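You operate a simulated robot arm through the tools that you are given. There is no shell and no other tool. Be economical: measure what you need, move in short steps, check, and stop when the job is done.

You are at the controls of a simulated two-armed robot. One attempt, no reset.

Task
Switch off the desk's tube monitor and power block, then hang up the grey and blue cables.
Fine: both off before you unplug; grey on the low POWER hook, blue on the low VIDEO hook; other cables stay.

Only the result counts: the job must be done as asked and must still hold three seconds after the hand-in. Knocking over, shifting, dropping, spilling or breaking anything else fails it.

Robot
Two 7-joint arms with fingered hands on one trunk, on a base that drives. Base frame: it is fixed to the floor where the robot stands at the start and does not move with it; the origin is under the middle of the robot, x ahead of it, y to its left, z up; the surface under the hand at the start is at about z = 800. Readings come in mm, degrees, newtons and seconds.
The left shoulder is at the start at [70, 157, 1189], the right one opposite. With the tool pointing down near the work surface each hand reaches from about 300 to 900 mm from the robot's upright axis, wherever it stands, measured 20 degrees to its own side. Places, roughly: black cable [1000, -2500, 1750]; brown cable [500, -1250, 1000]; desk tube monitor [800, -300, 1000]; low power hook peg [900, -2400, 1400]; low video hook peg [900, -2300, 1400]; orange cable [500, -1500, 1000]; pink cable [1000, -2500, 1750]; power block switch [400, -500, 900]; purple cable [750, -2250, 1000]; red cable [750, -1250, 1000]; teal cable [1000, -2250, 1750]; tube monitor button [600, -100, 900]; white cable [750, -2000, 1000]; yellow cable [750, -1500, 1000]. Payload 5 kg a hand.
Tool frame (each hand has its own): the origin (TCP) lies between the finger pads and is the grasp point; the fingertips stand 31 mm ahead of it; z points along the fingers, y is the line along which they close. The gripper opens to 156 mm. The gripper's body begins 88 mm behind the TCP. The gripper is a hand of 4 fingers: y runs from the thumb to the fingers, the wrist lies at [0, 0, -249] in the tool frame, and closing takes about 1.5 s.
Orientation is told as [roll, pitch, yaw] about the base's x, y, z axes, in that order, counted from this pose: with the fingers straight down and closing along the base's y, the tool's x points along the base's -x, its y along +y and its z along -z.

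Tools
- The arms move only by the tool play_rows. It takes "left_deltas", "right_deltas" or both (then of equal length, played together; a hand with none holds still); each is a list of rows, each an object of numbers (a shift or turn left out is 0, a gripper value left out holds the last): "x", "y", "z": the shift along the tool's x, y, z in units of 400 mm (1.0 is 400 mm); "rx", "ry", "rz": the turn, a rotation vector about the tool's x, y, z in units of 90 degrees (1.0 is 90 degrees); "gripper": the finger opening in cm, from 0 to 15.6. In form: [{"x": .., "y": .., "z": .., "rx": .., "ry": .., "rz": .., "gripper": ..}, ...]. A call has 1 to 12 rows; each row is the pose to reach, as a shift and turn from the pose commanded when the call began, along the tool's axes at that moment. A call with a number of a shift or a turn outside -1 to 1 is refused whole. Rows are played at 5 a second. More than 50 mm and 8.6 degrees between two rows, or a gripper value outside its range, and nothing of the call is played. A pose out of reach is approached as far as the arm can. The call stops where the force on the tool passes 50 N (or 10 N more than at its start, if that is more) or the arm is blocked; 0.2 s more then pass. Each finger travels about 108 mm/s and halts on what it meets, pressing with about 32 N; the grip force reading is that of the motor and also rises with nothing between the fingers. The clock runs only during rows and for 0.2 s after the last one: add rows that repeat a pose to give the fingers time. It gives the time, the measured TCP pose, the force on the tool (base axes), the opening and the grip force at its end, in the units of the frame above (readings bear some noise), with the torque about the TCP (base axes, N m) and any sound that the robot's microphone picked up, and new pictures: "views" is both (left out), scene, wrist or none (wrist: the cameras of the hands that moved).
- Cameras (640 x 400 px; columns grow to the right, rows downward): "scene" is now at [118, -64.9, 1414.5]; the picture's right is [-0.62, -0.79, -0.00], its down [-0.48, 0.37, -0.80] and it looks along [0.63, -0.49, -0.60] (base axes); focal length 270 px, centre (320, 200). "left" rides on the left gripper at [-72, 2, -111] in its tool frame; the picture's right is [-0.02, -1.00, 0.00], its down [0.84, -0.02, -0.54] and it looks along [0.54, -0.01, 0.84] (tool axes); focal length 234 px, centre (320, 200). "right" rides on the right gripper at [72, 2, -111] in its tool frame; the picture's right is [-0.02, 1.00, 0.00], its down [-0.84, -0.02, -0.54] and it looks along [-0.54, -0.01, 0.84] (tool axes); focal length 234 px, centre (320, 200). There is no depth. A picture from a camera that has moved, and an enlarged one, comes with that camera's place and axes in the base frame and with its lens. The place of the scene camera against the robot may be out by one fixed shift of up to 12 mm in any direction.
- slide_trunk(by): slides the trunk up (or, below 0, down) by that many mm; the arms and the scene camera ride with it, the base frame stays. It gives what a move gives, with no picture.
- drive_base(legs): drives the robot by 1 to 6 legs, each [ahead, turn to the left] in mm and degrees, along the robot's own axes; the way and the turn of a leg run together, so that a leg with both is an arc; at most 1500 mm and 180 degrees a leg. The arms and the cameras ride along, it lands a little off, and it stops where it bumps. It gives what a move gives, and a new picture of the scene camera.
- preshape(shape, hand): the hand has 4 fingers and takes this shape, open, in about a second: jaw (thumb against the fingers, like two jaws); tri (thumb and two fingers); tip (a fingertip pinch); poke (one finger out to press); point (the index stretched); flat (the hand flat); cup (the hand cupped); fist (a fist). The gripper value then closes the fingers along that shape, each until it touches; the sizes above hold for jaw. It gives what a move gives, with no picture.
- head_to(pan, tilt): turns the head with the scene camera to pan (to the left, within 86 degrees either way) and tilt (down, from -29 to 69), counted from straight ahead of the robot. It gives what a move gives, and a new picture of the scene camera.
- zoom(camera, box): a new picture of the part [left, top, right, bottom] of that camera's present view, enlarged. The clock stands still meanwhile.
- close_job(): hands the job in; it is judged then, once.

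Work in short steps. Places have to be worked out from the pictures, the camera data and where the tool is seen: move nearer, look again, correct. Check each grasp and each placing, and mend what went wrong. You have 120 turns and 260 pictures in all, those below and enlarged ones among them. Open the grippers and draw the arms clear of the work before you hand the job in, unless the task says otherwise; then end with one line.

The tools are called after "Request:" by a JSON object that holds its "name" and its "arguments". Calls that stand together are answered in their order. play_rows: Moves the arms, as the interface text tells. Its arguments: {"type":"object","properties":{"left_deltas":{"type":"array","items":{"type":"object","properties":{"x":{"type":"number"},"y":{"type":"number"},"z":{"type":"number"},"rx":{"type":"number"},"ry":{"type":"number"},"rz":{"type":"number"},"gripper":{"type":"number"}}}},"right_deltas":{"type":"array","items":{"type":"object","properties":{"x":{"type":"number"},"y":{"type":"number"},"z":{"type":"number"},"rx":{"type":"number"},"ry":{"type":"number"},"rz":{"type":"number"},"gripper":{"type":"number"}}}},"views":{"type":"string","enum":["both","scene","wrist","none"]}},"required":[]} The other tools are called the same way: slide_trunk (by) slides the trunk up or down; preshape (shape, hand) gives the hand a shape; drive_base (legs) drives the base; head_to (pan, tilt) turns the head that bears the scene camera; zoom (camera, box) takes an enlarged picture of a part of a camera's view; close_job () hands the job in.

At the start:

```text
clock: 0.0
left_tool_pos: [534.9, -21.2, 1209.9]
left_tool_rot: [0.0, 0.0, 0.0]
left_wrist_force: [0.0, 0.2, 0.5]
left_wrist_torque: [0.01, -0.03, -0.03]
left_width: 156.1
left_grasp_force: 0.2
left_shape: jaw
right_tool_pos: [419.4, -556.9, 1176.7]
right_tool_rot: [-0.1, -0.1, 0.0]
right_wrist_force: [-1.6, -0.3, -0.2]
right_wrist_torque: [-0.01, -0.01, 0.0]
right_width: 156.0
right_grasp_force: 0.0
right_shape: jaw
trunk travel left (down, up): [-575.0, 365.0]
robot x, y, heading: [-1.2, -0.2, 0.1]
head pan, tilt: [-38.0, 37.1]
```

scene: 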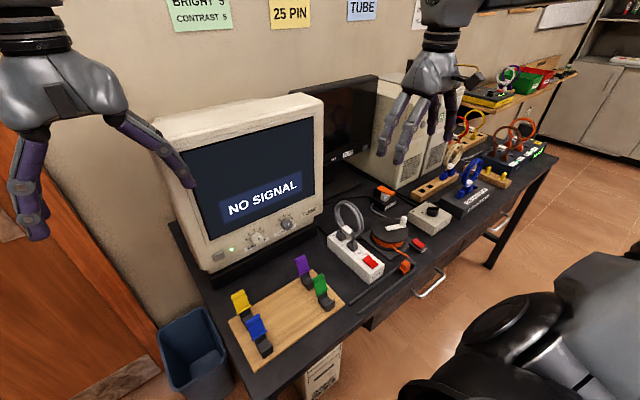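
right: 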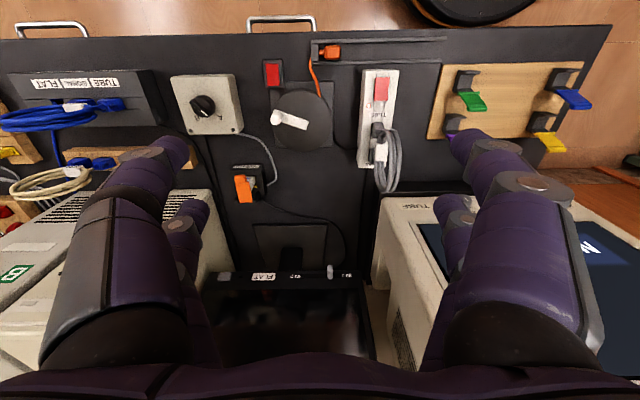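
left: 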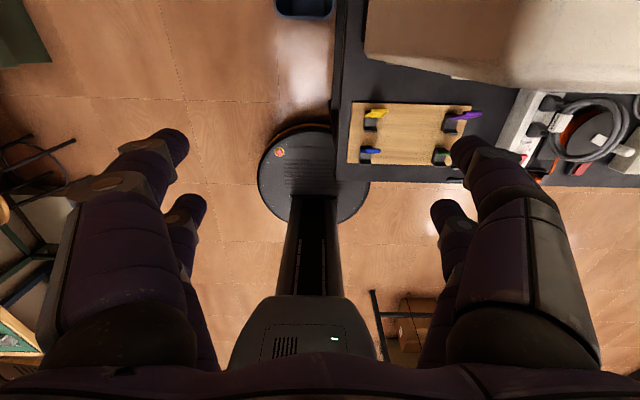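

I first look closer at the desk: monitor, power block, cables.

Request:
{"name": "zoom", "arguments": {"camera": "scene", "box": [180, 160, 440, 322]}}

Request:
{"name": "zoom", "arguments": {"camera": "scene", "box": [380, 60, 560, 230]}}

Request:
{"name": "zoom", "arguments": {"camera": "right", "box": [0, 30, 420, 292]}}

Request:
{"name": "head_to", "arguments": {"pan": -75, "tilt": 10}}

```text
2.46 times, centred on (310, 241) of scene
camera zoom: at [118.0, -64.9, 1414.5], right [-0.62, -0.79, 0.0], down [-0.48, 0.37, -0.8], along [0.63, -0.49, -0.6], focal length 665 px, centre (345, 99)
```

zoom: 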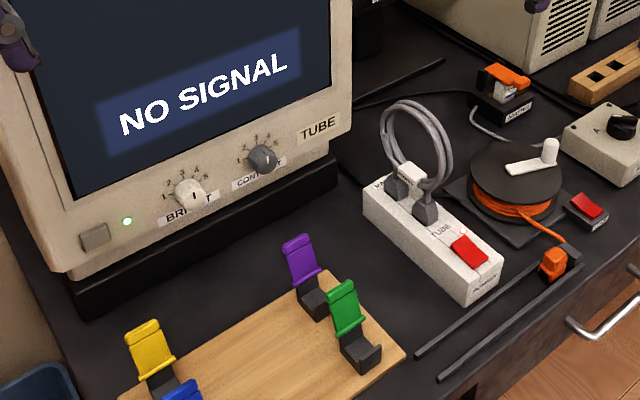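

```text
2.35 times, centred on (470, 145) of scene
camera zoom: at [118.0, -64.9, 1414.5], right [-0.62, -0.79, 0.0], down [-0.48, 0.37, -0.8], along [0.63, -0.49, -0.6], focal length 636 px, centre (-33, 329)
```

zoom: 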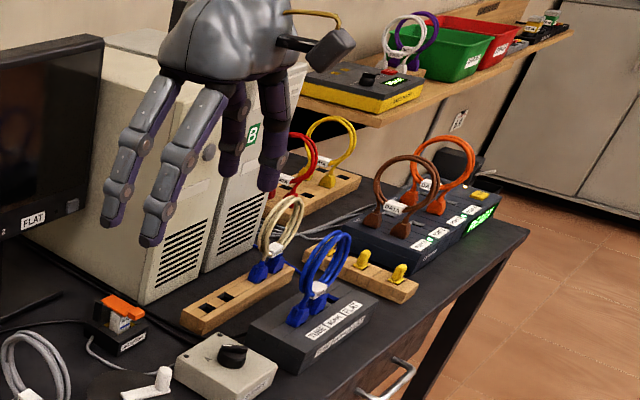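

```text
1.52 times, centred on (210, 161) of right
camera zoom: at [348.0, -555.5, 1287.8], right [0.02, 1.0, 0.0], down [0.84, -0.02, 0.54], along [0.54, -0.01, -0.84], focal length 357 px, centre (488, 259)
```

zoom: 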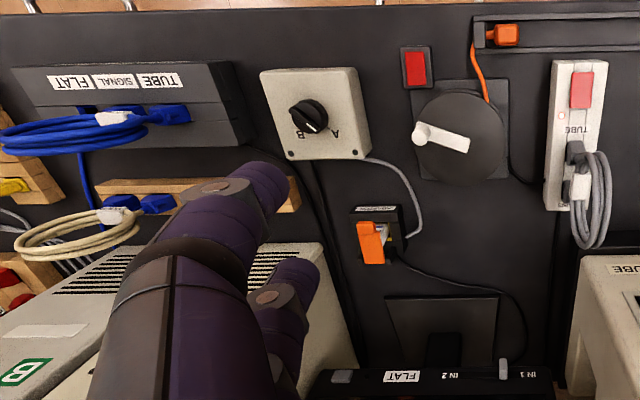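

```text
clock: 1.0
left_tool_pos: [533.3, -18.8, 1208.6]
left_tool_rot: [0.0, -0.1, 0.0]
left_wrist_force: [-0.2, -0.4, 0.3]
left_wrist_torque: [0.0, -0.03, -0.01]
left_width: 155.9
left_grasp_force: 0.0
left_shape: jaw
right_tool_pos: [419.8, -556.8, 1175.5]
right_tool_rot: [0.0, 0.0, 0.0]
right_wrist_force: [0.0, -0.7, -0.3]
right_wrist_torque: [0.02, 0.02, 0.01]
right_width: 155.9
right_grasp_force: 0.0
right_shape: jaw
trunk travel left (down, up): [-575.0, 365.0]
robot x, y, heading: [-0.5, -1.4, 0.1]
head pan, tilt: [-75.0, 10.0]
camera scene: at [73.8, -101.3, 1457.9], right [-0.97, -0.26, 0.0], down [-0.05, 0.17, -0.98], along [0.26, -0.95, -0.17], focal length 270 px, centre (320, 200)
```

scene: 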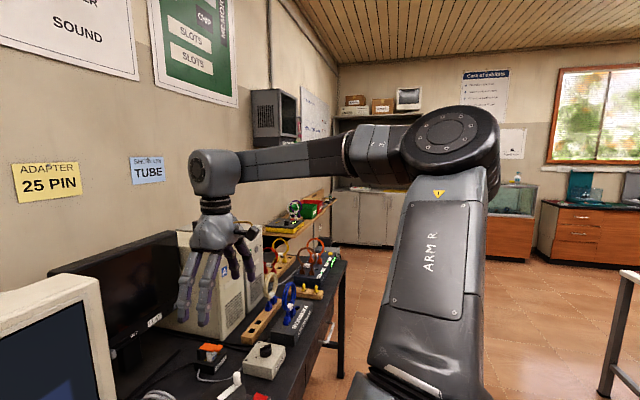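

The power block switch is at about [407, -451, 850] and the tube button near [600, -130, 930], with the monitor facing -x. I set the left hand to poke and pitch it forward ahead of the monitor.

Request:
{"name": "preshape", "arguments": {"shape": "poke", "hand": "left"}}

Request:
{"name": "play_rows", "arguments": {"left_deltas": [{"x": 0.02, "z": 0.04, "ry": -0.09}, {"x": 0.04, "z": 0.08, "ry": -0.18}, {"x": 0.06, "z": 0.12, "ry": -0.27}, {"x": 0.08, "z": 0.16, "ry": -0.36}, {"x": 0.1, "z": 0.2, "ry": -0.45}, {"x": 0.12, "z": 0.24, "ry": -0.54}, {"x": 0.14, "z": 0.28, "ry": -0.63}, {"x": 0.16, "z": 0.32, "ry": -0.72}, {"x": 0.18, "z": 0.36, "ry": -0.81}, {"x": 0.2, "z": 0.4, "ry": -0.9}, {"x": 0.2, "z": 0.4, "ry": -0.9}], "views": "none"}}

Request:
{"name": "head_to", "arguments": {"pan": -20, "tilt": 40}}

Request:
{"name": "zoom", "arguments": {"camera": "left", "box": [0, 0, 640, 400]}}

```text
clock: 1.9
left_tool_pos: [534.6, -19.4, 1209.8]
left_tool_rot: [0.1, 0.0, -0.1]
left_wrist_force: [1.2, -0.1, 0.3]
left_wrist_torque: [-0.02, 0.01, 0.02]
left_width: 0.0
left_grasp_force: 0.1
left_shape: poke
right_tool_pos: [419.5, -556.1, 1176.1]
right_tool_rot: [0.0, 0.0, 0.1]
right_wrist_force: [0.9, -0.1, -0.1]
right_wrist_torque: [0.03, 0.0, -0.01]
right_width: 156.1
right_grasp_force: 0.1
right_shape: jaw
trunk travel left (down, up): [-575.0, 365.0]
robot x, y, heading: [-0.1, 0.3, 0.2]
head pan, tilt: [-75.0, 10.0]
```

```text
clock: 4.3
left_tool_pos: [454.1, -19.7, 1049.7]
left_tool_rot: [-0.3, -81.1, 0.3]
left_wrist_force: [0.2, 0.6, 0.0]
left_wrist_torque: [0.0, 0.02, -0.03]
left_width: 0.0
left_grasp_force: 0.0
left_shape: poke
right_tool_pos: [420.0, -555.9, 1178.0]
right_tool_rot: [0.0, 0.1, 0.0]
right_wrist_force: [0.4, -1.0, 1.1]
right_wrist_torque: [-0.04, 0.03, -0.01]
right_width: 155.9
right_grasp_force: 0.1
right_shape: jaw
trunk travel left (down, up): [-575.0, 365.0]
robot x, y, heading: [3.9, -1.5, -0.1]
head pan, tilt: [-75.0, 10.0]
```

```text
clock: 5.6
left_tool_pos: [454.8, -19.9, 1049.0]
left_tool_rot: [0.0, -81.0, -0.1]
left_wrist_force: [1.2, -0.2, 0.9]
left_wrist_torque: [-0.03, -0.01, 0.02]
left_width: 0.0
left_grasp_force: 0.0
left_shape: poke
right_tool_pos: [418.9, -557.0, 1175.3]
right_tool_rot: [0.1, -0.1, 0.0]
right_wrist_force: [0.8, -0.2, -0.2]
right_wrist_torque: [-0.02, 0.02, -0.02]
right_width: 155.9
right_grasp_force: 0.0
right_shape: jaw
trunk travel left (down, up): [-575.0, 365.0]
robot x, y, heading: [3.6, 2.9, 0.2]
head pan, tilt: [-20.0, 40.0]
camera scene: at [129.5, -40.4, 1410.3], right [-0.34, -0.94, 0.0], down [-0.6, 0.22, -0.77], along [0.72, -0.26, -0.64], focal length 270 px, centre (320, 200)
```

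scene: 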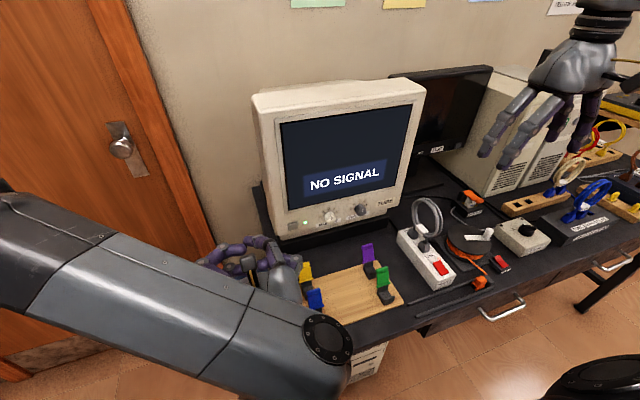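

```text
1.00 times, centred on (320, 200) of left (not enlarged: the box is as wide or as high as the picture)
camera zoom: at [355.7, -17.3, 1139.4], right [0.0, -1.0, 0.02], down [-0.67, -0.02, -0.74], along [0.74, -0.01, -0.67], focal length 234 px, centre (320, 200)
```

zoom: 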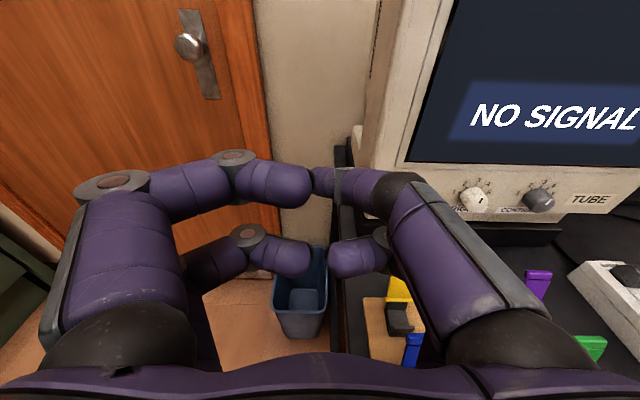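

I inspect the poke shape closer.

Request:
{"name": "zoom", "arguments": {"camera": "scene", "box": [180, 190, 420, 340]}}

Request:
{"name": "preshape", "arguments": {"shape": "point", "hand": "left"}}

Request:
{"name": "zoom", "arguments": {"camera": "left", "box": [0, 0, 640, 400]}}

Request:
{"name": "zoom", "arguments": {"camera": "scene", "box": [180, 190, 420, 340]}}

```text
2.67 times, centred on (300, 265) of scene
camera zoom: at [129.5, -40.4, 1410.3], right [-0.34, -0.94, 0.0], down [-0.6, 0.22, -0.77], along [0.72, -0.26, -0.64], focal length 720 px, centre (373, 27)
```

zoom: 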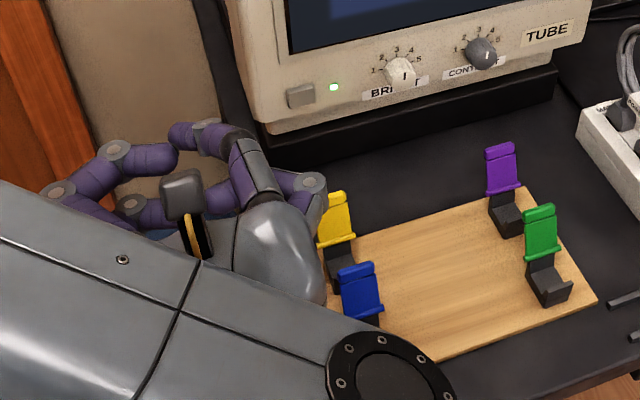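

```text
clock: 6.5
left_tool_pos: [455.2, -19.3, 1049.3]
left_tool_rot: [0.0, -81.0, -0.1]
left_wrist_force: [0.2, -0.7, 0.3]
left_wrist_torque: [0.01, 0.0, -0.01]
left_width: 0.2
left_grasp_force: 0.0
left_shape: point
right_tool_pos: [418.5, -556.5, 1176.4]
right_tool_rot: [-0.1, 0.0, 0.0]
right_wrist_force: [-0.7, 0.3, -0.1]
right_wrist_torque: [-0.01, -0.03, 0.01]
right_width: 155.8
right_grasp_force: 0.1
right_shape: jaw
trunk travel left (down, up): [-575.0, 365.0]
robot x, y, heading: [-3.3, -0.6, -0.2]
head pan, tilt: [-20.0, 40.0]
```

```text
1.00 times, centred on (320, 200) of left (not enlarged: the box is as wide or as high as the picture)
camera zoom: at [355.6, -17.4, 1139.5], right [0.0, -1.0, 0.02], down [-0.67, -0.02, -0.74], along [0.74, -0.01, -0.67], focal length 234 px, centre (320, 200)
```

zoom: 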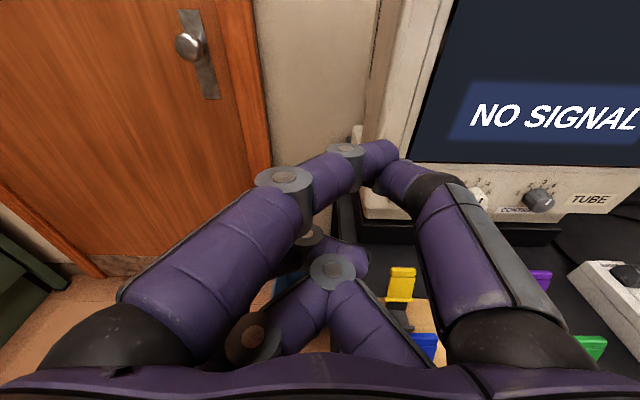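

```text
2.67 times, centred on (300, 265) of scene
camera zoom: at [129.5, -40.5, 1410.2], right [-0.34, -0.94, 0.0], down [-0.6, 0.22, -0.77], along [0.72, -0.26, -0.64], focal length 720 px, centre (373, 27)
```

zoom: 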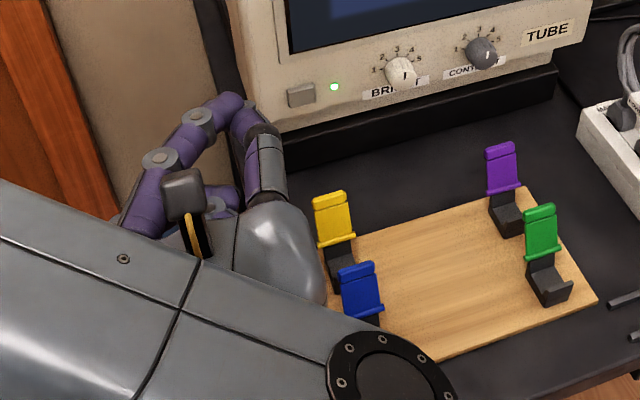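

The point shape puts the fingertip at about TCP +53 x, -52 y. The button triangulates to about [597, -138, 932], with the front panel facing -x. I move to about 35 mm in front of it.

Request:
{"name": "play_rows", "arguments": {"left_deltas": [{"x": 0.08, "y": -0.06, "z": 0.0}, {"x": 0.17, "y": -0.12, "z": 0.02}, {"x": 0.26, "y": -0.165, "z": 0.07}, {"x": 0.26, "y": -0.165, "z": 0.12}, {"x": 0.26, "y": -0.165, "z": 0.17}], "views": "both"}}

Request:
{"name": "zoom", "arguments": {"camera": "scene", "box": [220, 160, 420, 285]}}

```text
clock: 7.7
left_tool_pos: [506.1, -85.9, 935.0]
left_tool_rot: [-0.2, -81.0, 0.3]
left_wrist_force: [-0.1, -0.4, -0.7]
left_wrist_torque: [0.01, -0.01, -0.01]
left_width: 0.0
left_grasp_force: 0.1
left_shape: point
right_tool_pos: [419.4, -556.9, 1176.7]
right_tool_rot: [0.0, 0.0, 0.0]
right_wrist_force: [0.1, 0.8, -1.1]
right_wrist_torque: [-0.02, 0.04, -0.01]
right_width: 155.9
right_grasp_force: 0.1
right_shape: jaw
trunk travel left (down, up): [-575.0, 365.0]
robot x, y, heading: [-1.3, -1.2, 0.0]
head pan, tilt: [-20.0, 40.0]
camera scene: at [130.0, -40.1, 1410.2], right [-0.34, -0.94, 0.0], down [-0.6, 0.22, -0.77], along [0.72, -0.26, -0.64], focal length 270 px, centre (320, 200)
camera left: at [406.8, -83.5, 1024.6], right [0.0, -1.0, 0.02], down [-0.67, -0.02, -0.74], along [0.74, -0.01, -0.67], focal length 234 px, centre (320, 200)
```

scene: 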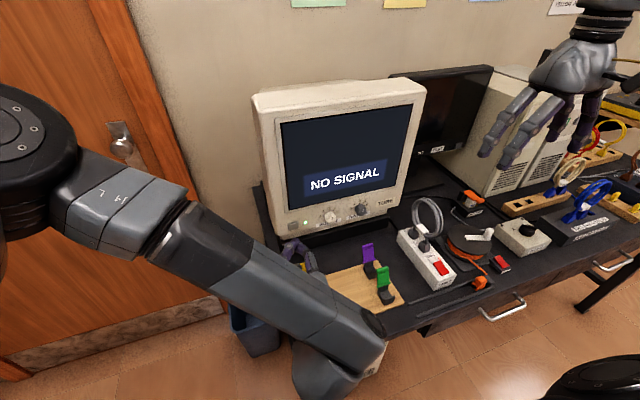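
left: 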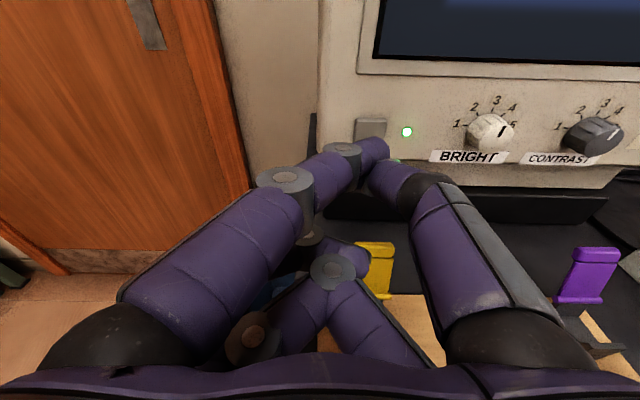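

```text
3.20 times, centred on (320, 222) of scene
camera zoom: at [130.0, -40.1, 1410.2], right [-0.34, -0.94, 0.0], down [-0.6, 0.22, -0.77], along [0.72, -0.26, -0.64], focal length 864 px, centre (320, 128)
```

zoom: 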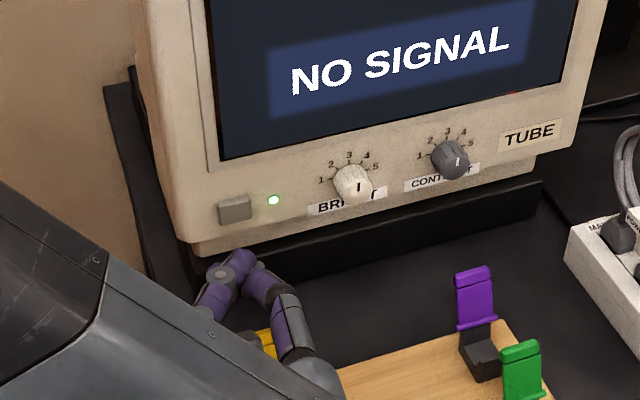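

The fingertip is about 40 mm in front of the button and about 8 mm too far right. I shift +8 mm in y and push forward until there is contact or a click.

Request:
{"name": "play_rows", "arguments": {"left_deltas": [{"y": 0.02, "x": -0.008, "z": 0.04}, {"y": 0.02, "x": -0.011, "z": 0.065}, {"y": 0.02, "x": -0.014, "z": 0.08}, {"y": 0.02, "x": -0.016, "z": 0.095}, {"y": 0.02, "x": -0.018, "z": 0.11}, {"y": 0.02, "x": -0.02, "z": 0.12}], "views": "both"}}

Request:
{"name": "zoom", "arguments": {"camera": "scene", "box": [220, 160, 420, 285]}}

```text
clock: 9.1
left_tool_pos: [553.4, -78.2, 937.3]
left_tool_rot: [0.1, -81.0, -0.2]
left_wrist_force: [0.5, -0.9, 0.3]
left_wrist_torque: [0.03, 0.01, -0.02]
left_width: 0.0
left_grasp_force: 0.1
left_shape: point
right_tool_pos: [420.4, -557.8, 1176.2]
right_tool_rot: [0.0, 0.0, 0.0]
right_wrist_force: [-0.8, 0.1, -0.3]
right_wrist_torque: [-0.02, 0.01, 0.0]
right_width: 155.8
right_grasp_force: 0.0
right_shape: jaw
trunk travel left (down, up): [-575.0, 365.0]
robot x, y, heading: [-1.8, 2.7, -0.1]
head pan, tilt: [-20.0, 40.0]
camera scene: at [129.5, -40.5, 1410.2], right [-0.34, -0.94, 0.0], down [-0.6, 0.22, -0.77], along [0.72, -0.26, -0.64], focal length 270 px, centre (320, 200)
camera left: at [454.1, -75.5, 1026.7], right [0.0, -1.0, 0.02], down [-0.67, -0.02, -0.74], along [0.74, -0.01, -0.67], focal length 234 px, centre (320, 200)
```

scene: 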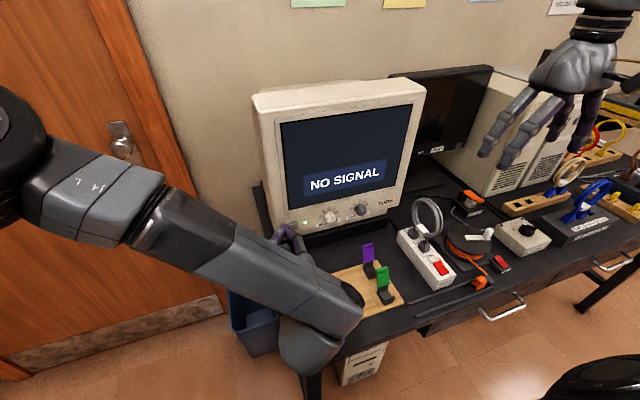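
left: 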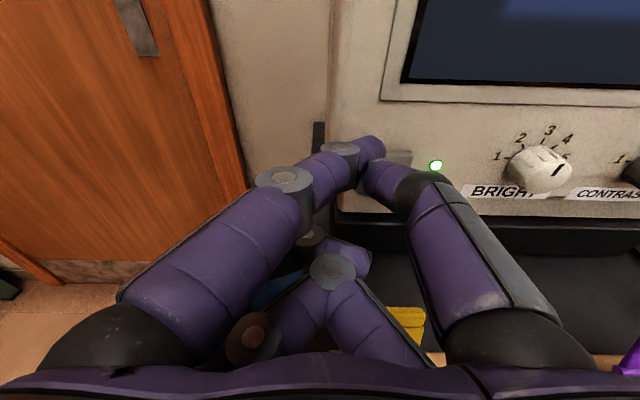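

```text
3.20 times, centred on (320, 222) of scene
camera zoom: at [129.5, -40.5, 1410.2], right [-0.34, -0.94, 0.0], down [-0.6, 0.22, -0.77], along [0.72, -0.26, -0.64], focal length 864 px, centre (320, 128)
```

zoom: 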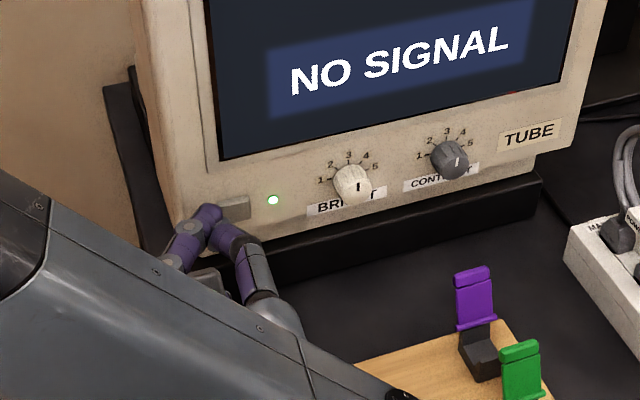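

No contact yet, and the fingertip sits about 17 mm left of the button. I back off, shift right and slightly down, then push again.

Request:
{"name": "play_rows", "arguments": {"left_deltas": [{"x": 0.004, "z": -0.025}, {"y": -0.0425, "x": 0.021, "z": -0.022}, {"y": -0.0425, "x": 0.0153, "z": 0.015}, {"y": -0.0425, "x": 0.0126, "z": 0.0324}, {"y": -0.0425, "x": 0.01, "z": 0.047}, {"y": -0.0425, "x": 0.008, "z": 0.062}], "views": "wrist"}}

Request:
{"name": "zoom", "arguments": {"camera": "scene", "box": [220, 160, 420, 285]}}

```text
clock: 10.4
left_tool_pos: [563.9, -97.4, 927.4]
left_tool_rot: [0.3, -80.4, -1.2]
left_wrist_force: [-31.0, 1.5, 11.5]
left_wrist_torque: [-0.26, -0.73, -0.37]
left_width: 0.0
left_grasp_force: 0.1
left_shape: point
right_tool_pos: [415.5, -557.7, 1178.4]
right_tool_rot: [0.0, -0.1, 0.0]
right_wrist_force: [0.6, -0.5, 0.3]
right_wrist_torque: [-0.02, 0.08, -0.01]
right_width: 155.9
right_grasp_force: 0.1
right_shape: jaw
trunk travel left (down, up): [-575.0, 365.0]
robot x, y, heading: [-0.6, -2.3, -0.3]
head pan, tilt: [-20.0, 40.0]
heard: click
stopped in row 6 (left hand): the force on the tool passed its limit at 54 N (the readings are from after the stop); the commanded pose is now the measured one
camera left: at [465.1, -95.1, 1018.3], right [-0.01, -1.0, 0.02], down [-0.68, -0.01, -0.74], along [0.74, -0.02, -0.68], focal length 234 px, centre (320, 200)
```

left: 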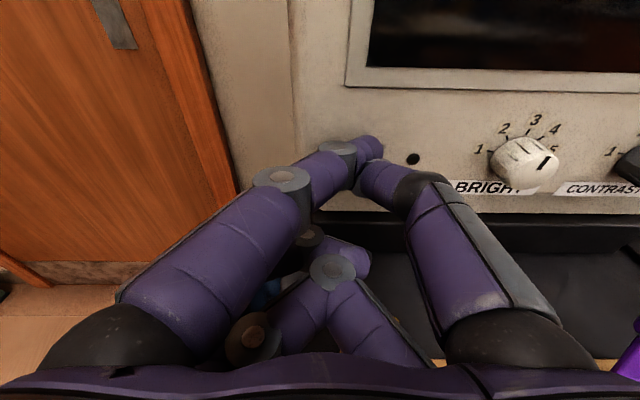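

```text
3.20 times, centred on (320, 222) of scene
camera zoom: at [125.6, -39.8, 1410.8], right [-0.34, -0.94, 0.0], down [-0.6, 0.22, -0.77], along [0.72, -0.26, -0.64], focal length 864 px, centre (320, 128)
```

zoom: 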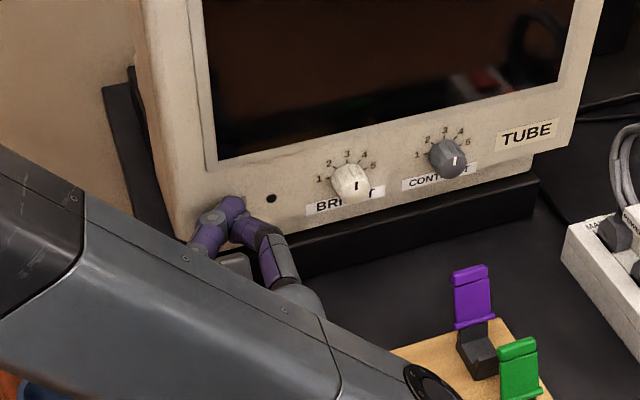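

The click was heard and the monitor is dark. I retract the left hand and look at the power block through the right wrist camera after lowering that hand.

Request:
{"name": "play_rows", "arguments": {"left_deltas": [{"z": -0.1}, {"z": -0.2}, {"x": -0.1, "z": -0.25}, {"x": -0.2, "z": -0.25}, {"x": -0.32, "z": -0.25}, {"x": -0.44, "z": -0.25}], "right_deltas": [{"y": 0.05, "z": 0.05}, {"y": 0.1, "z": 0.1}, {"y": 0.15, "z": 0.17}, {"y": 0.2, "z": 0.24}, {"y": 0.25, "z": 0.3}, {"y": 0.25, "z": 0.3}], "views": "wrist"}}

Request:
{"name": "preshape", "arguments": {"shape": "point", "hand": "right"}}

Request:
{"name": "head_to", "arguments": {"pan": -42, "tilt": 45}}

Request:
{"name": "zoom", "arguments": {"camera": "right", "box": [0, 0, 640, 400]}}

```text
clock: 11.8
left_tool_pos: [495.5, -94.7, 1117.4]
left_tool_rot: [0.5, -80.4, -1.1]
left_wrist_force: [0.1, -0.3, 0.7]
left_wrist_torque: [0.0, 0.0, -0.04]
left_width: 0.0
left_grasp_force: 0.1
left_shape: point
right_tool_pos: [418.4, -456.0, 1057.7]
right_tool_rot: [0.1, 0.0, 0.0]
right_wrist_force: [-0.1, 0.1, -0.4]
right_wrist_torque: [-0.03, 0.0, 0.0]
right_width: 155.9
right_grasp_force: 0.1
right_shape: jaw
trunk travel left (down, up): [-575.0, 365.0]
robot x, y, heading: [1.0, 0.8, -0.2]
head pan, tilt: [-20.0, 40.0]
camera right: at [346.5, -454.0, 1169.0], right [0.02, 1.0, 0.0], down [0.84, -0.02, 0.55], along [0.55, -0.01, -0.84], focal length 234 px, centre (320, 200)
camera left: at [397.5, -91.6, 1208.2], right [-0.01, -1.0, 0.02], down [-0.68, -0.01, -0.74], along [0.74, -0.02, -0.68], focal length 234 px, centre (320, 200)
```

right: 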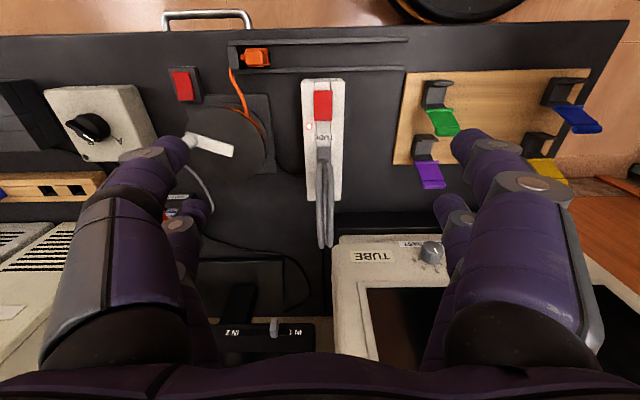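
left: 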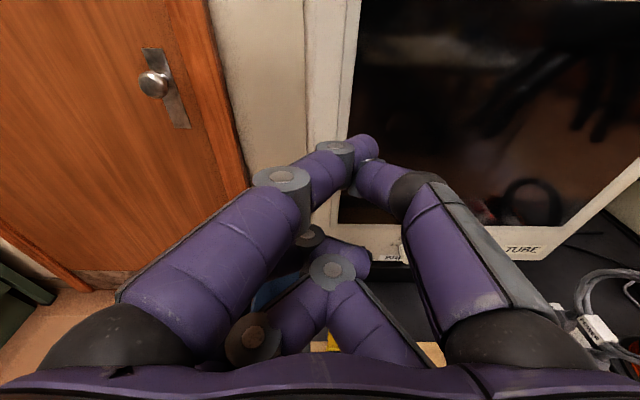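

```text
clock: 12.7
left_tool_pos: [495.9, -94.9, 1116.4]
left_tool_rot: [0.7, -80.4, -1.2]
left_wrist_force: [0.9, 0.2, -2.0]
left_wrist_torque: [0.0, -0.02, 0.01]
left_width: 0.1
left_grasp_force: 0.0
left_shape: point
right_tool_pos: [419.9, -456.9, 1057.5]
right_tool_rot: [0.0, 0.0, 0.0]
right_wrist_force: [0.1, 0.5, -0.1]
right_wrist_torque: [0.04, 0.02, -0.01]
right_width: 0.0
right_grasp_force: 0.0
right_shape: point
trunk travel left (down, up): [-575.0, 365.0]
robot x, y, heading: [2.0, 0.6, 0.1]
head pan, tilt: [-20.0, 40.0]
```

```text
clock: 13.6
left_tool_pos: [496.3, -96.0, 1116.8]
left_tool_rot: [0.8, -80.5, -1.3]
left_wrist_force: [0.0, 0.9, -0.1]
left_wrist_torque: [0.01, 0.02, -0.01]
left_width: 0.2
left_grasp_force: 0.1
left_shape: point
right_tool_pos: [419.0, -456.9, 1056.7]
right_tool_rot: [0.0, 0.0, 0.0]
right_wrist_force: [0.0, -1.5, -0.4]
right_wrist_torque: [0.02, 0.0, 0.0]
right_width: 0.1
right_grasp_force: 0.0
right_shape: point
trunk travel left (down, up): [-575.0, 365.0]
robot x, y, heading: [-0.9, -2.0, -0.1]
head pan, tilt: [-42.0, 45.0]
camera scene: at [109.3, -66.0, 1403.0], right [-0.67, -0.74, 0.0], down [-0.53, 0.47, -0.71], along [0.53, -0.47, -0.71], focal length 270 px, centre (320, 200)
```

scene: 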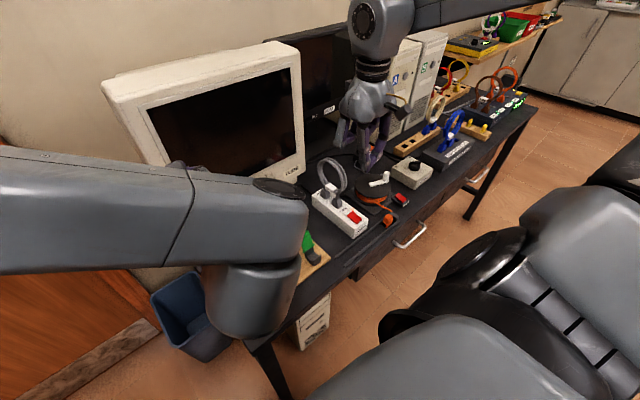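

```text
1.00 times, centred on (320, 200) of right (not enlarged: the box is as wide or as high as the picture)
camera zoom: at [347.4, -455.4, 1168.7], right [0.02, 1.0, 0.0], down [0.84, -0.02, 0.54], along [0.54, -0.01, -0.84], focal length 234 px, centre (320, 200)
```

zoom: 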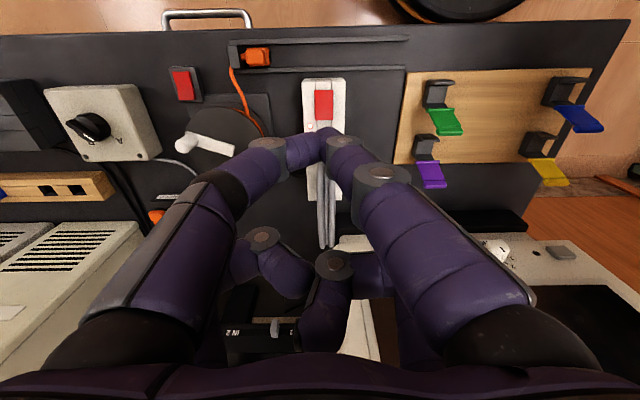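

I zoom on the switch to see which end is up.

Request:
{"name": "zoom", "arguments": {"camera": "right", "box": [270, 60, 380, 130]}}

Request:
{"name": "zoom", "arguments": {"camera": "scene", "box": [300, 140, 440, 240]}}

```text
5.71 times, centred on (325, 95) of right
camera zoom: at [347.4, -455.4, 1168.7], right [0.02, 1.0, 0.0], down [0.84, -0.02, 0.54], along [0.54, -0.01, -0.84], focal length 1338 px, centre (291, 800)
```

zoom: 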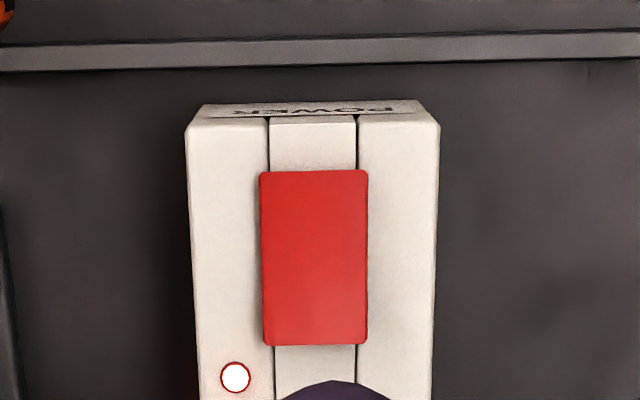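

```text
4.00 times, centred on (370, 190) of scene
camera zoom: at [109.3, -66.0, 1403.0], right [-0.67, -0.74, 0.0], down [-0.53, 0.47, -0.71], along [0.53, -0.47, -0.71], focal length 1080 px, centre (120, 240)
```

zoom: 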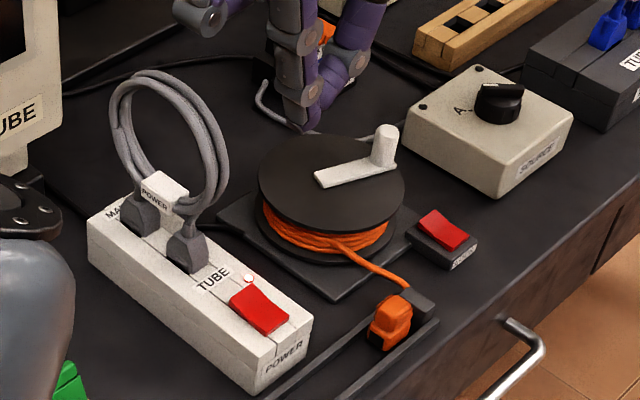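

Request:
{"name": "zoom", "arguments": {"camera": "scene", "box": [345, 200, 385, 228]}}

```text
14.29 times, centred on (365, 214) of scene
camera zoom: at [109.3, -66.0, 1403.0], right [-0.67, -0.74, 0.0], down [-0.53, 0.47, -0.71], along [0.53, -0.47, -0.71], focal length 3858 px, centre (-323, 0)
```

zoom: 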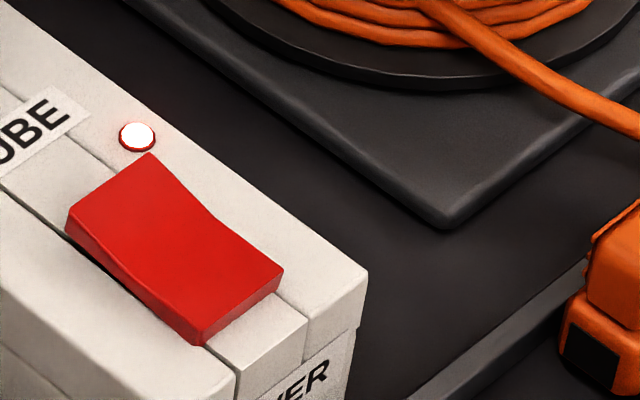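

The switch's far end (toward the cable) is raised at about [417, -452, 862], so that end gets pressed. I tilt the right hand 45° to stay clear of the hoop and bring the fingertip above it.

Request:
{"name": "play_rows", "arguments": {"right_deltas": [{"x": 0.02, "ry": -0.09}, {"x": 0.03, "z": 0.0, "ry": -0.18}, {"x": 0.03, "z": 0.02, "ry": -0.27}, {"x": 0.03, "z": 0.05, "ry": -0.36}, {"x": 0.03, "z": 0.1, "ry": -0.44}, {"x": 0.03, "z": 0.2, "ry": -0.5}, {"x": 0.03, "z": 0.28, "ry": -0.5}, {"x": 0.03, "z": 0.28, "ry": -0.5}], "views": "both"}}

Request:
{"name": "zoom", "arguments": {"camera": "scene", "box": [300, 140, 440, 240]}}

Request:
{"name": "zoom", "arguments": {"camera": "right", "box": [240, 80, 400, 200]}}

```text
clock: 15.4
left_tool_pos: [495.4, -94.9, 1115.5]
left_tool_rot: [0.6, -80.4, -1.1]
left_wrist_force: [-0.1, 0.6, 0.2]
left_wrist_torque: [0.03, -0.01, -0.03]
left_width: 0.0
left_grasp_force: 0.1
left_shape: point
right_tool_pos: [406.0, -455.6, 942.6]
right_tool_rot: [-0.1, -45.1, 0.1]
right_wrist_force: [-0.2, 0.5, 0.8]
right_wrist_torque: [-0.01, 0.01, 0.03]
right_width: 0.0
right_grasp_force: 0.0
right_shape: point
trunk travel left (down, up): [-575.0, 365.0]
robot x, y, heading: [-0.2, -2.2, -0.1]
head pan, tilt: [-42.0, 45.0]
camera scene: at [108.2, -65.6, 1403.1], right [-0.67, -0.74, 0.0], down [-0.52, 0.47, -0.71], along [0.53, -0.47, -0.71], focal length 270 px, centre (320, 200)
camera right: at [276.3, -454.6, 970.9], right [0.02, 1.0, 0.02], down [0.21, -0.02, 0.98], along [0.98, -0.01, -0.21], focal length 234 px, centre (320, 200)
```

scene: 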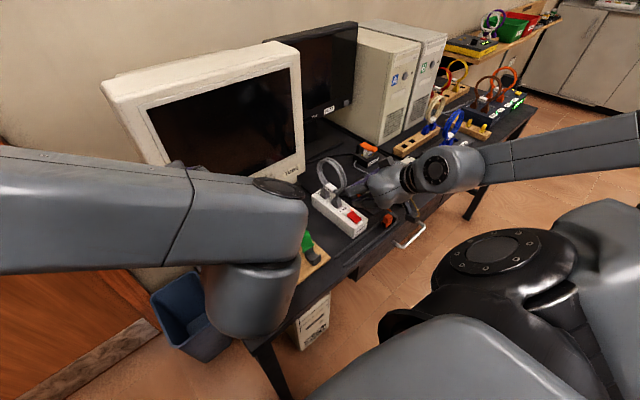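
right: 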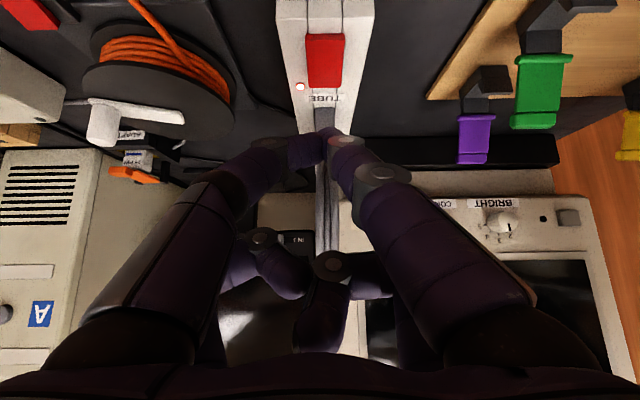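

```text
4.00 times, centred on (370, 190) of scene
camera zoom: at [108.2, -65.6, 1403.1], right [-0.67, -0.74, 0.0], down [-0.52, 0.47, -0.71], along [0.53, -0.47, -0.71], focal length 1080 px, centre (120, 240)
```

zoom: 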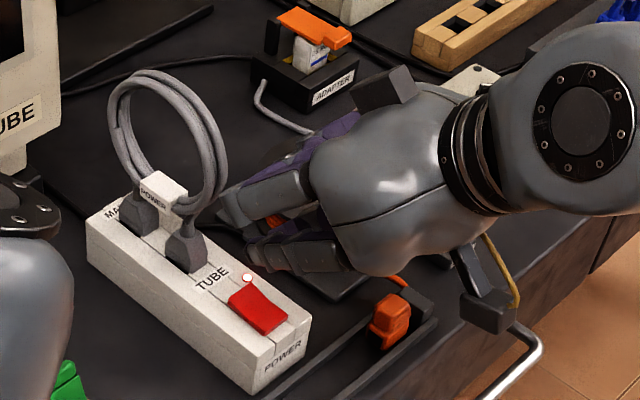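

```text
3.33 times, centred on (320, 140) of right
camera zoom: at [276.3, -454.6, 970.9], right [0.02, 1.0, 0.02], down [0.21, -0.02, 0.98], along [0.98, -0.01, -0.21], focal length 781 px, centre (320, 400)
```

zoom: 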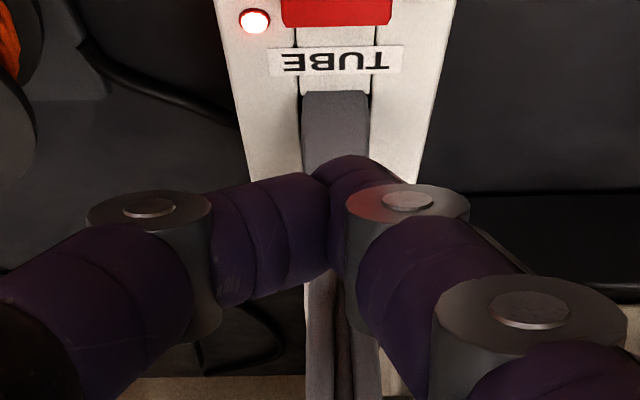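

The tip is right above the rocker's raised end (about [416, -452, 899]), so I press straight down until it clicks.

Request:
{"name": "play_rows", "arguments": {"right_deltas": [{"x": 0.03, "z": 0.03}, {"x": 0.045, "z": 0.045}, {"x": 0.055, "z": 0.055}, {"x": 0.065, "z": 0.065}, {"x": 0.075, "z": 0.075}, {"x": 0.085, "z": 0.085}, {"x": 0.092, "z": 0.092}], "views": "wrist"}}

Request:
{"name": "zoom", "arguments": {"camera": "scene", "box": [300, 140, 440, 240]}}

```text
clock: 17.1
left_tool_pos: [496.8, -94.7, 1116.0]
left_tool_rot: [0.4, -80.4, -0.9]
left_wrist_force: [0.4, -1.0, -0.8]
left_wrist_torque: [0.0, 0.01, 0.04]
left_width: 0.0
left_grasp_force: 0.0
left_shape: point
right_tool_pos: [412.0, -457.9, 899.9]
right_tool_rot: [-0.6, -46.2, 0.3]
right_wrist_force: [-0.6, 4.6, 28.9]
right_wrist_torque: [0.64, -0.26, 0.14]
right_width: 0.0
right_grasp_force: 0.0
right_shape: point
trunk travel left (down, up): [-575.0, 365.0]
robot x, y, heading: [-0.2, -2.5, -0.1]
head pan, tilt: [-42.0, 45.0]
stopped in row 7 (right hand): the force on the tool passed its limit at 56 N (the readings are from after the stop); the commanded pose is now the measured one
camera right: at [282.0, -456.3, 925.2], right [0.02, 1.0, 0.01], down [0.19, -0.01, 0.98], along [0.98, -0.02, -0.19], focal length 234 px, centre (320, 200)
```

right: 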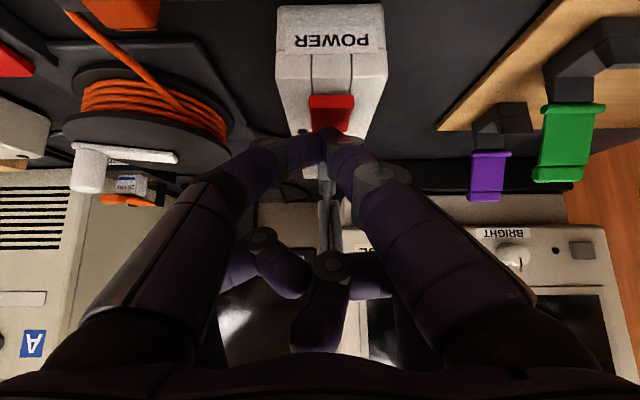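

```text
4.00 times, centred on (370, 190) of scene
camera zoom: at [108.5, -65.3, 1402.9], right [-0.67, -0.74, 0.0], down [-0.52, 0.47, -0.71], along [0.53, -0.47, -0.71], focal length 1080 px, centre (120, 240)
```

zoom: 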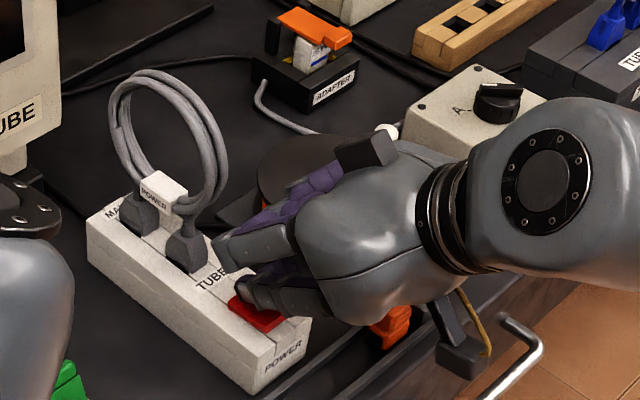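

No click. I back up to see the switch state and where the contact was.

Request:
{"name": "play_rows", "arguments": {"right_deltas": [{"x": -0.05, "z": -0.05}, {"x": -0.1, "z": -0.1}], "views": "none"}}

Request:
{"name": "zoom", "arguments": {"camera": "scene", "box": [335, 185, 395, 228]}}

Request:
{"name": "zoom", "arguments": {"camera": "right", "box": [240, 0, 400, 180]}}

```text
clock: 17.7
left_tool_pos: [497.5, -94.5, 1116.1]
left_tool_rot: [0.3, -80.4, -0.8]
left_wrist_force: [-0.5, -0.1, -0.7]
left_wrist_torque: [-0.01, -0.02, -0.03]
left_width: 0.0
left_grasp_force: 0.1
left_shape: point
right_tool_pos: [408.9, -456.7, 953.8]
right_tool_rot: [-0.4, -45.6, 0.2]
right_wrist_force: [-0.1, -0.2, 1.0]
right_wrist_torque: [-0.02, 0.01, -0.03]
right_width: 0.2
right_grasp_force: 0.1
right_shape: point
trunk travel left (down, up): [-575.0, 365.0]
robot x, y, heading: [-3.5, 2.9, 0.0]
head pan, tilt: [-42.0, 45.0]
```

```text
9.30 times, centred on (365, 206) of scene
camera zoom: at [108.4, -64.5, 1402.9], right [-0.67, -0.74, 0.0], down [-0.52, 0.47, -0.71], along [0.53, -0.47, -0.71], focal length 2512 px, centre (-99, 140)
```

zoom: 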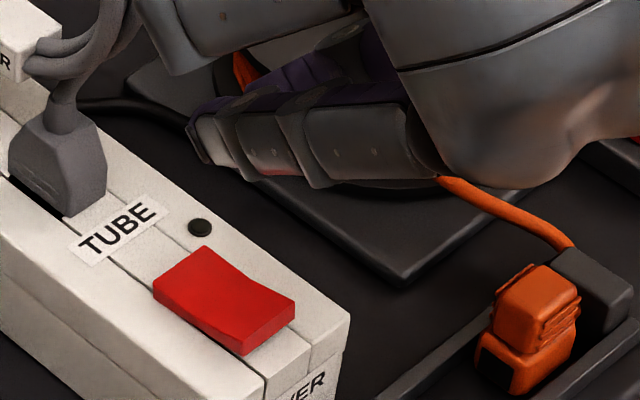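

```text
2.22 times, centred on (320, 90) of right
camera zoom: at [279.0, -455.6, 979.6], right [0.02, 1.0, 0.01], down [0.2, -0.02, 0.98], along [0.98, -0.02, -0.2], focal length 520 px, centre (320, 444)
```

zoom: 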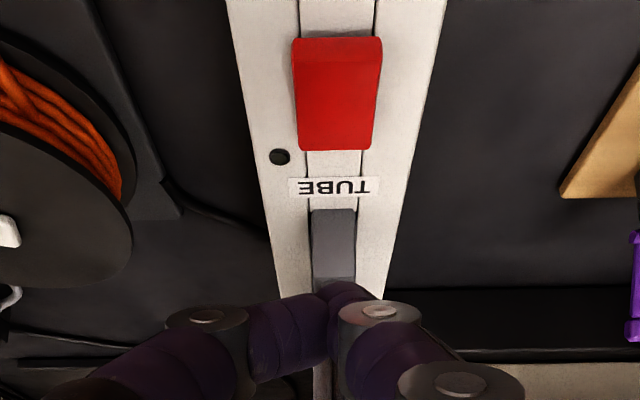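

The LED is dark and the rocker has flipped, so the power block is off. I raise the right hand clear, set it to jaw, and look toward the hooks.

Request:
{"name": "play_rows", "arguments": {"right_deltas": [{"x": -0.08, "z": -0.08}, {"x": -0.16, "z": -0.16, "ry": 0.09}, {"x": -0.2, "z": -0.2, "ry": 0.18}, {"x": -0.22, "z": -0.22, "ry": 0.27}, {"x": -0.24, "z": -0.24, "ry": 0.36}, {"x": -0.24, "z": -0.24, "ry": 0.44}, {"x": -0.24, "z": -0.24, "ry": 0.506}], "views": "none"}}

Request:
{"name": "preshape", "arguments": {"shape": "jaw", "hand": "right"}}

Request:
{"name": "head_to", "arguments": {"pan": -66, "tilt": 2}}

Request:
{"name": "zoom", "arguments": {"camera": "right", "box": [0, 0, 640, 400]}}

```text
clock: 19.3
left_tool_pos: [497.4, -95.3, 1116.2]
left_tool_rot: [0.7, -80.3, -1.3]
left_wrist_force: [-0.2, 0.4, 0.9]
left_wrist_torque: [0.01, 0.04, 0.0]
left_width: 0.0
left_grasp_force: 0.1
left_shape: point
right_tool_pos: [407.6, -457.0, 1088.4]
right_tool_rot: [-0.3, -0.1, -0.1]
right_wrist_force: [-0.4, -0.8, 0.7]
right_wrist_torque: [-0.05, 0.04, 0.01]
right_width: 0.1
right_grasp_force: 0.0
right_shape: point
right hand out of reach, approached as far as the arm can: row 1
trunk travel left (down, up): [-575.0, 365.0]
robot x, y, heading: [0.9, -2.7, -0.0]
head pan, tilt: [-42.0, 45.0]
```

```text
clock: 20.2
left_tool_pos: [497.6, -95.5, 1117.1]
left_tool_rot: [0.7, -80.3, -1.2]
left_wrist_force: [0.5, 0.2, -0.5]
left_wrist_torque: [-0.02, 0.01, 0.03]
left_width: 0.0
left_grasp_force: 0.1
left_shape: point
right_tool_pos: [406.9, -458.2, 1088.7]
right_tool_rot: [-0.3, -0.2, -0.1]
right_wrist_force: [-0.6, 0.0, 1.4]
right_wrist_torque: [0.0, -0.01, -0.02]
right_width: 155.9
right_grasp_force: 0.1
right_shape: jaw
trunk travel left (down, up): [-575.0, 365.0]
robot x, y, heading: [-2.2, -4.1, 0.1]
head pan, tilt: [-42.0, 45.0]
```

```text
clock: 21.3
left_tool_pos: [496.7, -95.3, 1116.6]
left_tool_rot: [0.8, -80.3, -1.2]
left_wrist_force: [-0.2, -0.2, -0.2]
left_wrist_torque: [-0.03, -0.02, 0.0]
left_width: 0.0
left_grasp_force: 0.1
left_shape: point
right_tool_pos: [407.8, -457.8, 1088.2]
right_tool_rot: [-0.3, -0.2, -0.1]
right_wrist_force: [0.4, 0.0, -0.5]
right_wrist_torque: [0.01, 0.0, 0.0]
right_width: 156.0
right_grasp_force: 0.0
right_shape: jaw
trunk travel left (down, up): [-575.0, 365.0]
robot x, y, heading: [1.0, -0.1, -0.3]
head pan, tilt: [-66.0, 2.0]
camera scene: at [85.8, -94.6, 1470.7], right [-0.91, -0.41, 0.0], down [-0.01, 0.03, -1.0], along [0.41, -0.91, -0.04], focal length 270 px, centre (320, 200)
```

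scene: 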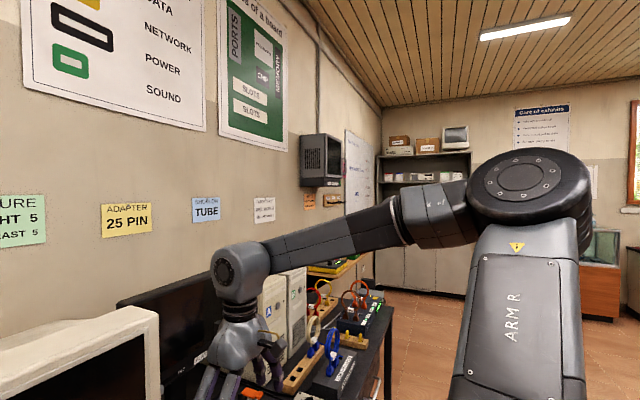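

```text
1.00 times, centred on (320, 200) of right (not enlarged: the box is as wide or as high as the picture)
camera zoom: at [335.5, -455.3, 1200.1], right [0.03, 1.0, 0.0], down [0.84, -0.02, 0.55], along [0.55, -0.02, -0.84], focal length 234 px, centre (320, 200)
```

zoom: 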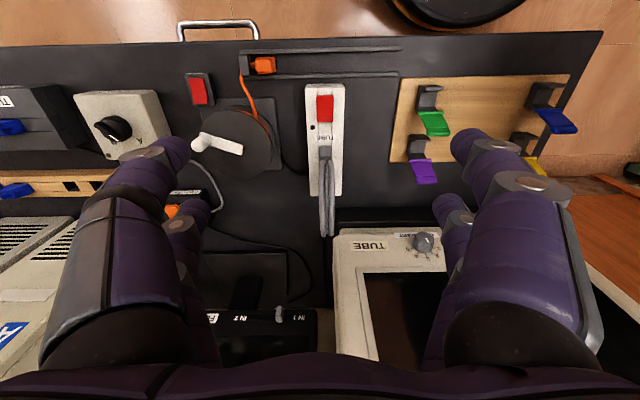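

Request:
{"name": "zoom", "arguments": {"camera": "scene", "box": [250, 120, 390, 290]}}

Request:
{"name": "zoom", "arguments": {"camera": "scene", "box": [295, 180, 350, 220]}}

```text
2.35 times, centred on (320, 205) of scene
camera zoom: at [85.8, -94.6, 1470.7], right [-0.91, -0.41, 0.0], down [-0.01, 0.03, -1.0], along [0.41, -0.91, -0.04], focal length 636 px, centre (320, 188)
```

zoom: 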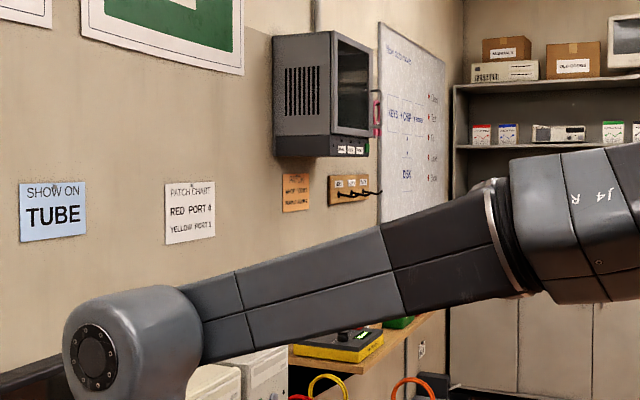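

```text
10.00 times, centred on (322, 200) of scene
camera zoom: at [85.8, -94.6, 1470.7], right [-0.91, -0.41, 0.0], down [-0.01, 0.03, -1.0], along [0.41, -0.91, -0.04], focal length 2701 px, centre (295, 200)
```

zoom: 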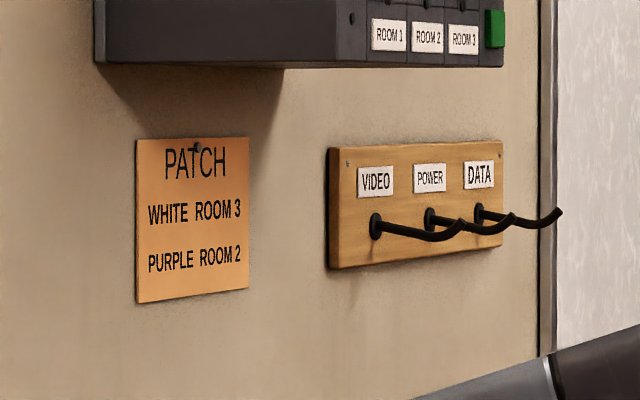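

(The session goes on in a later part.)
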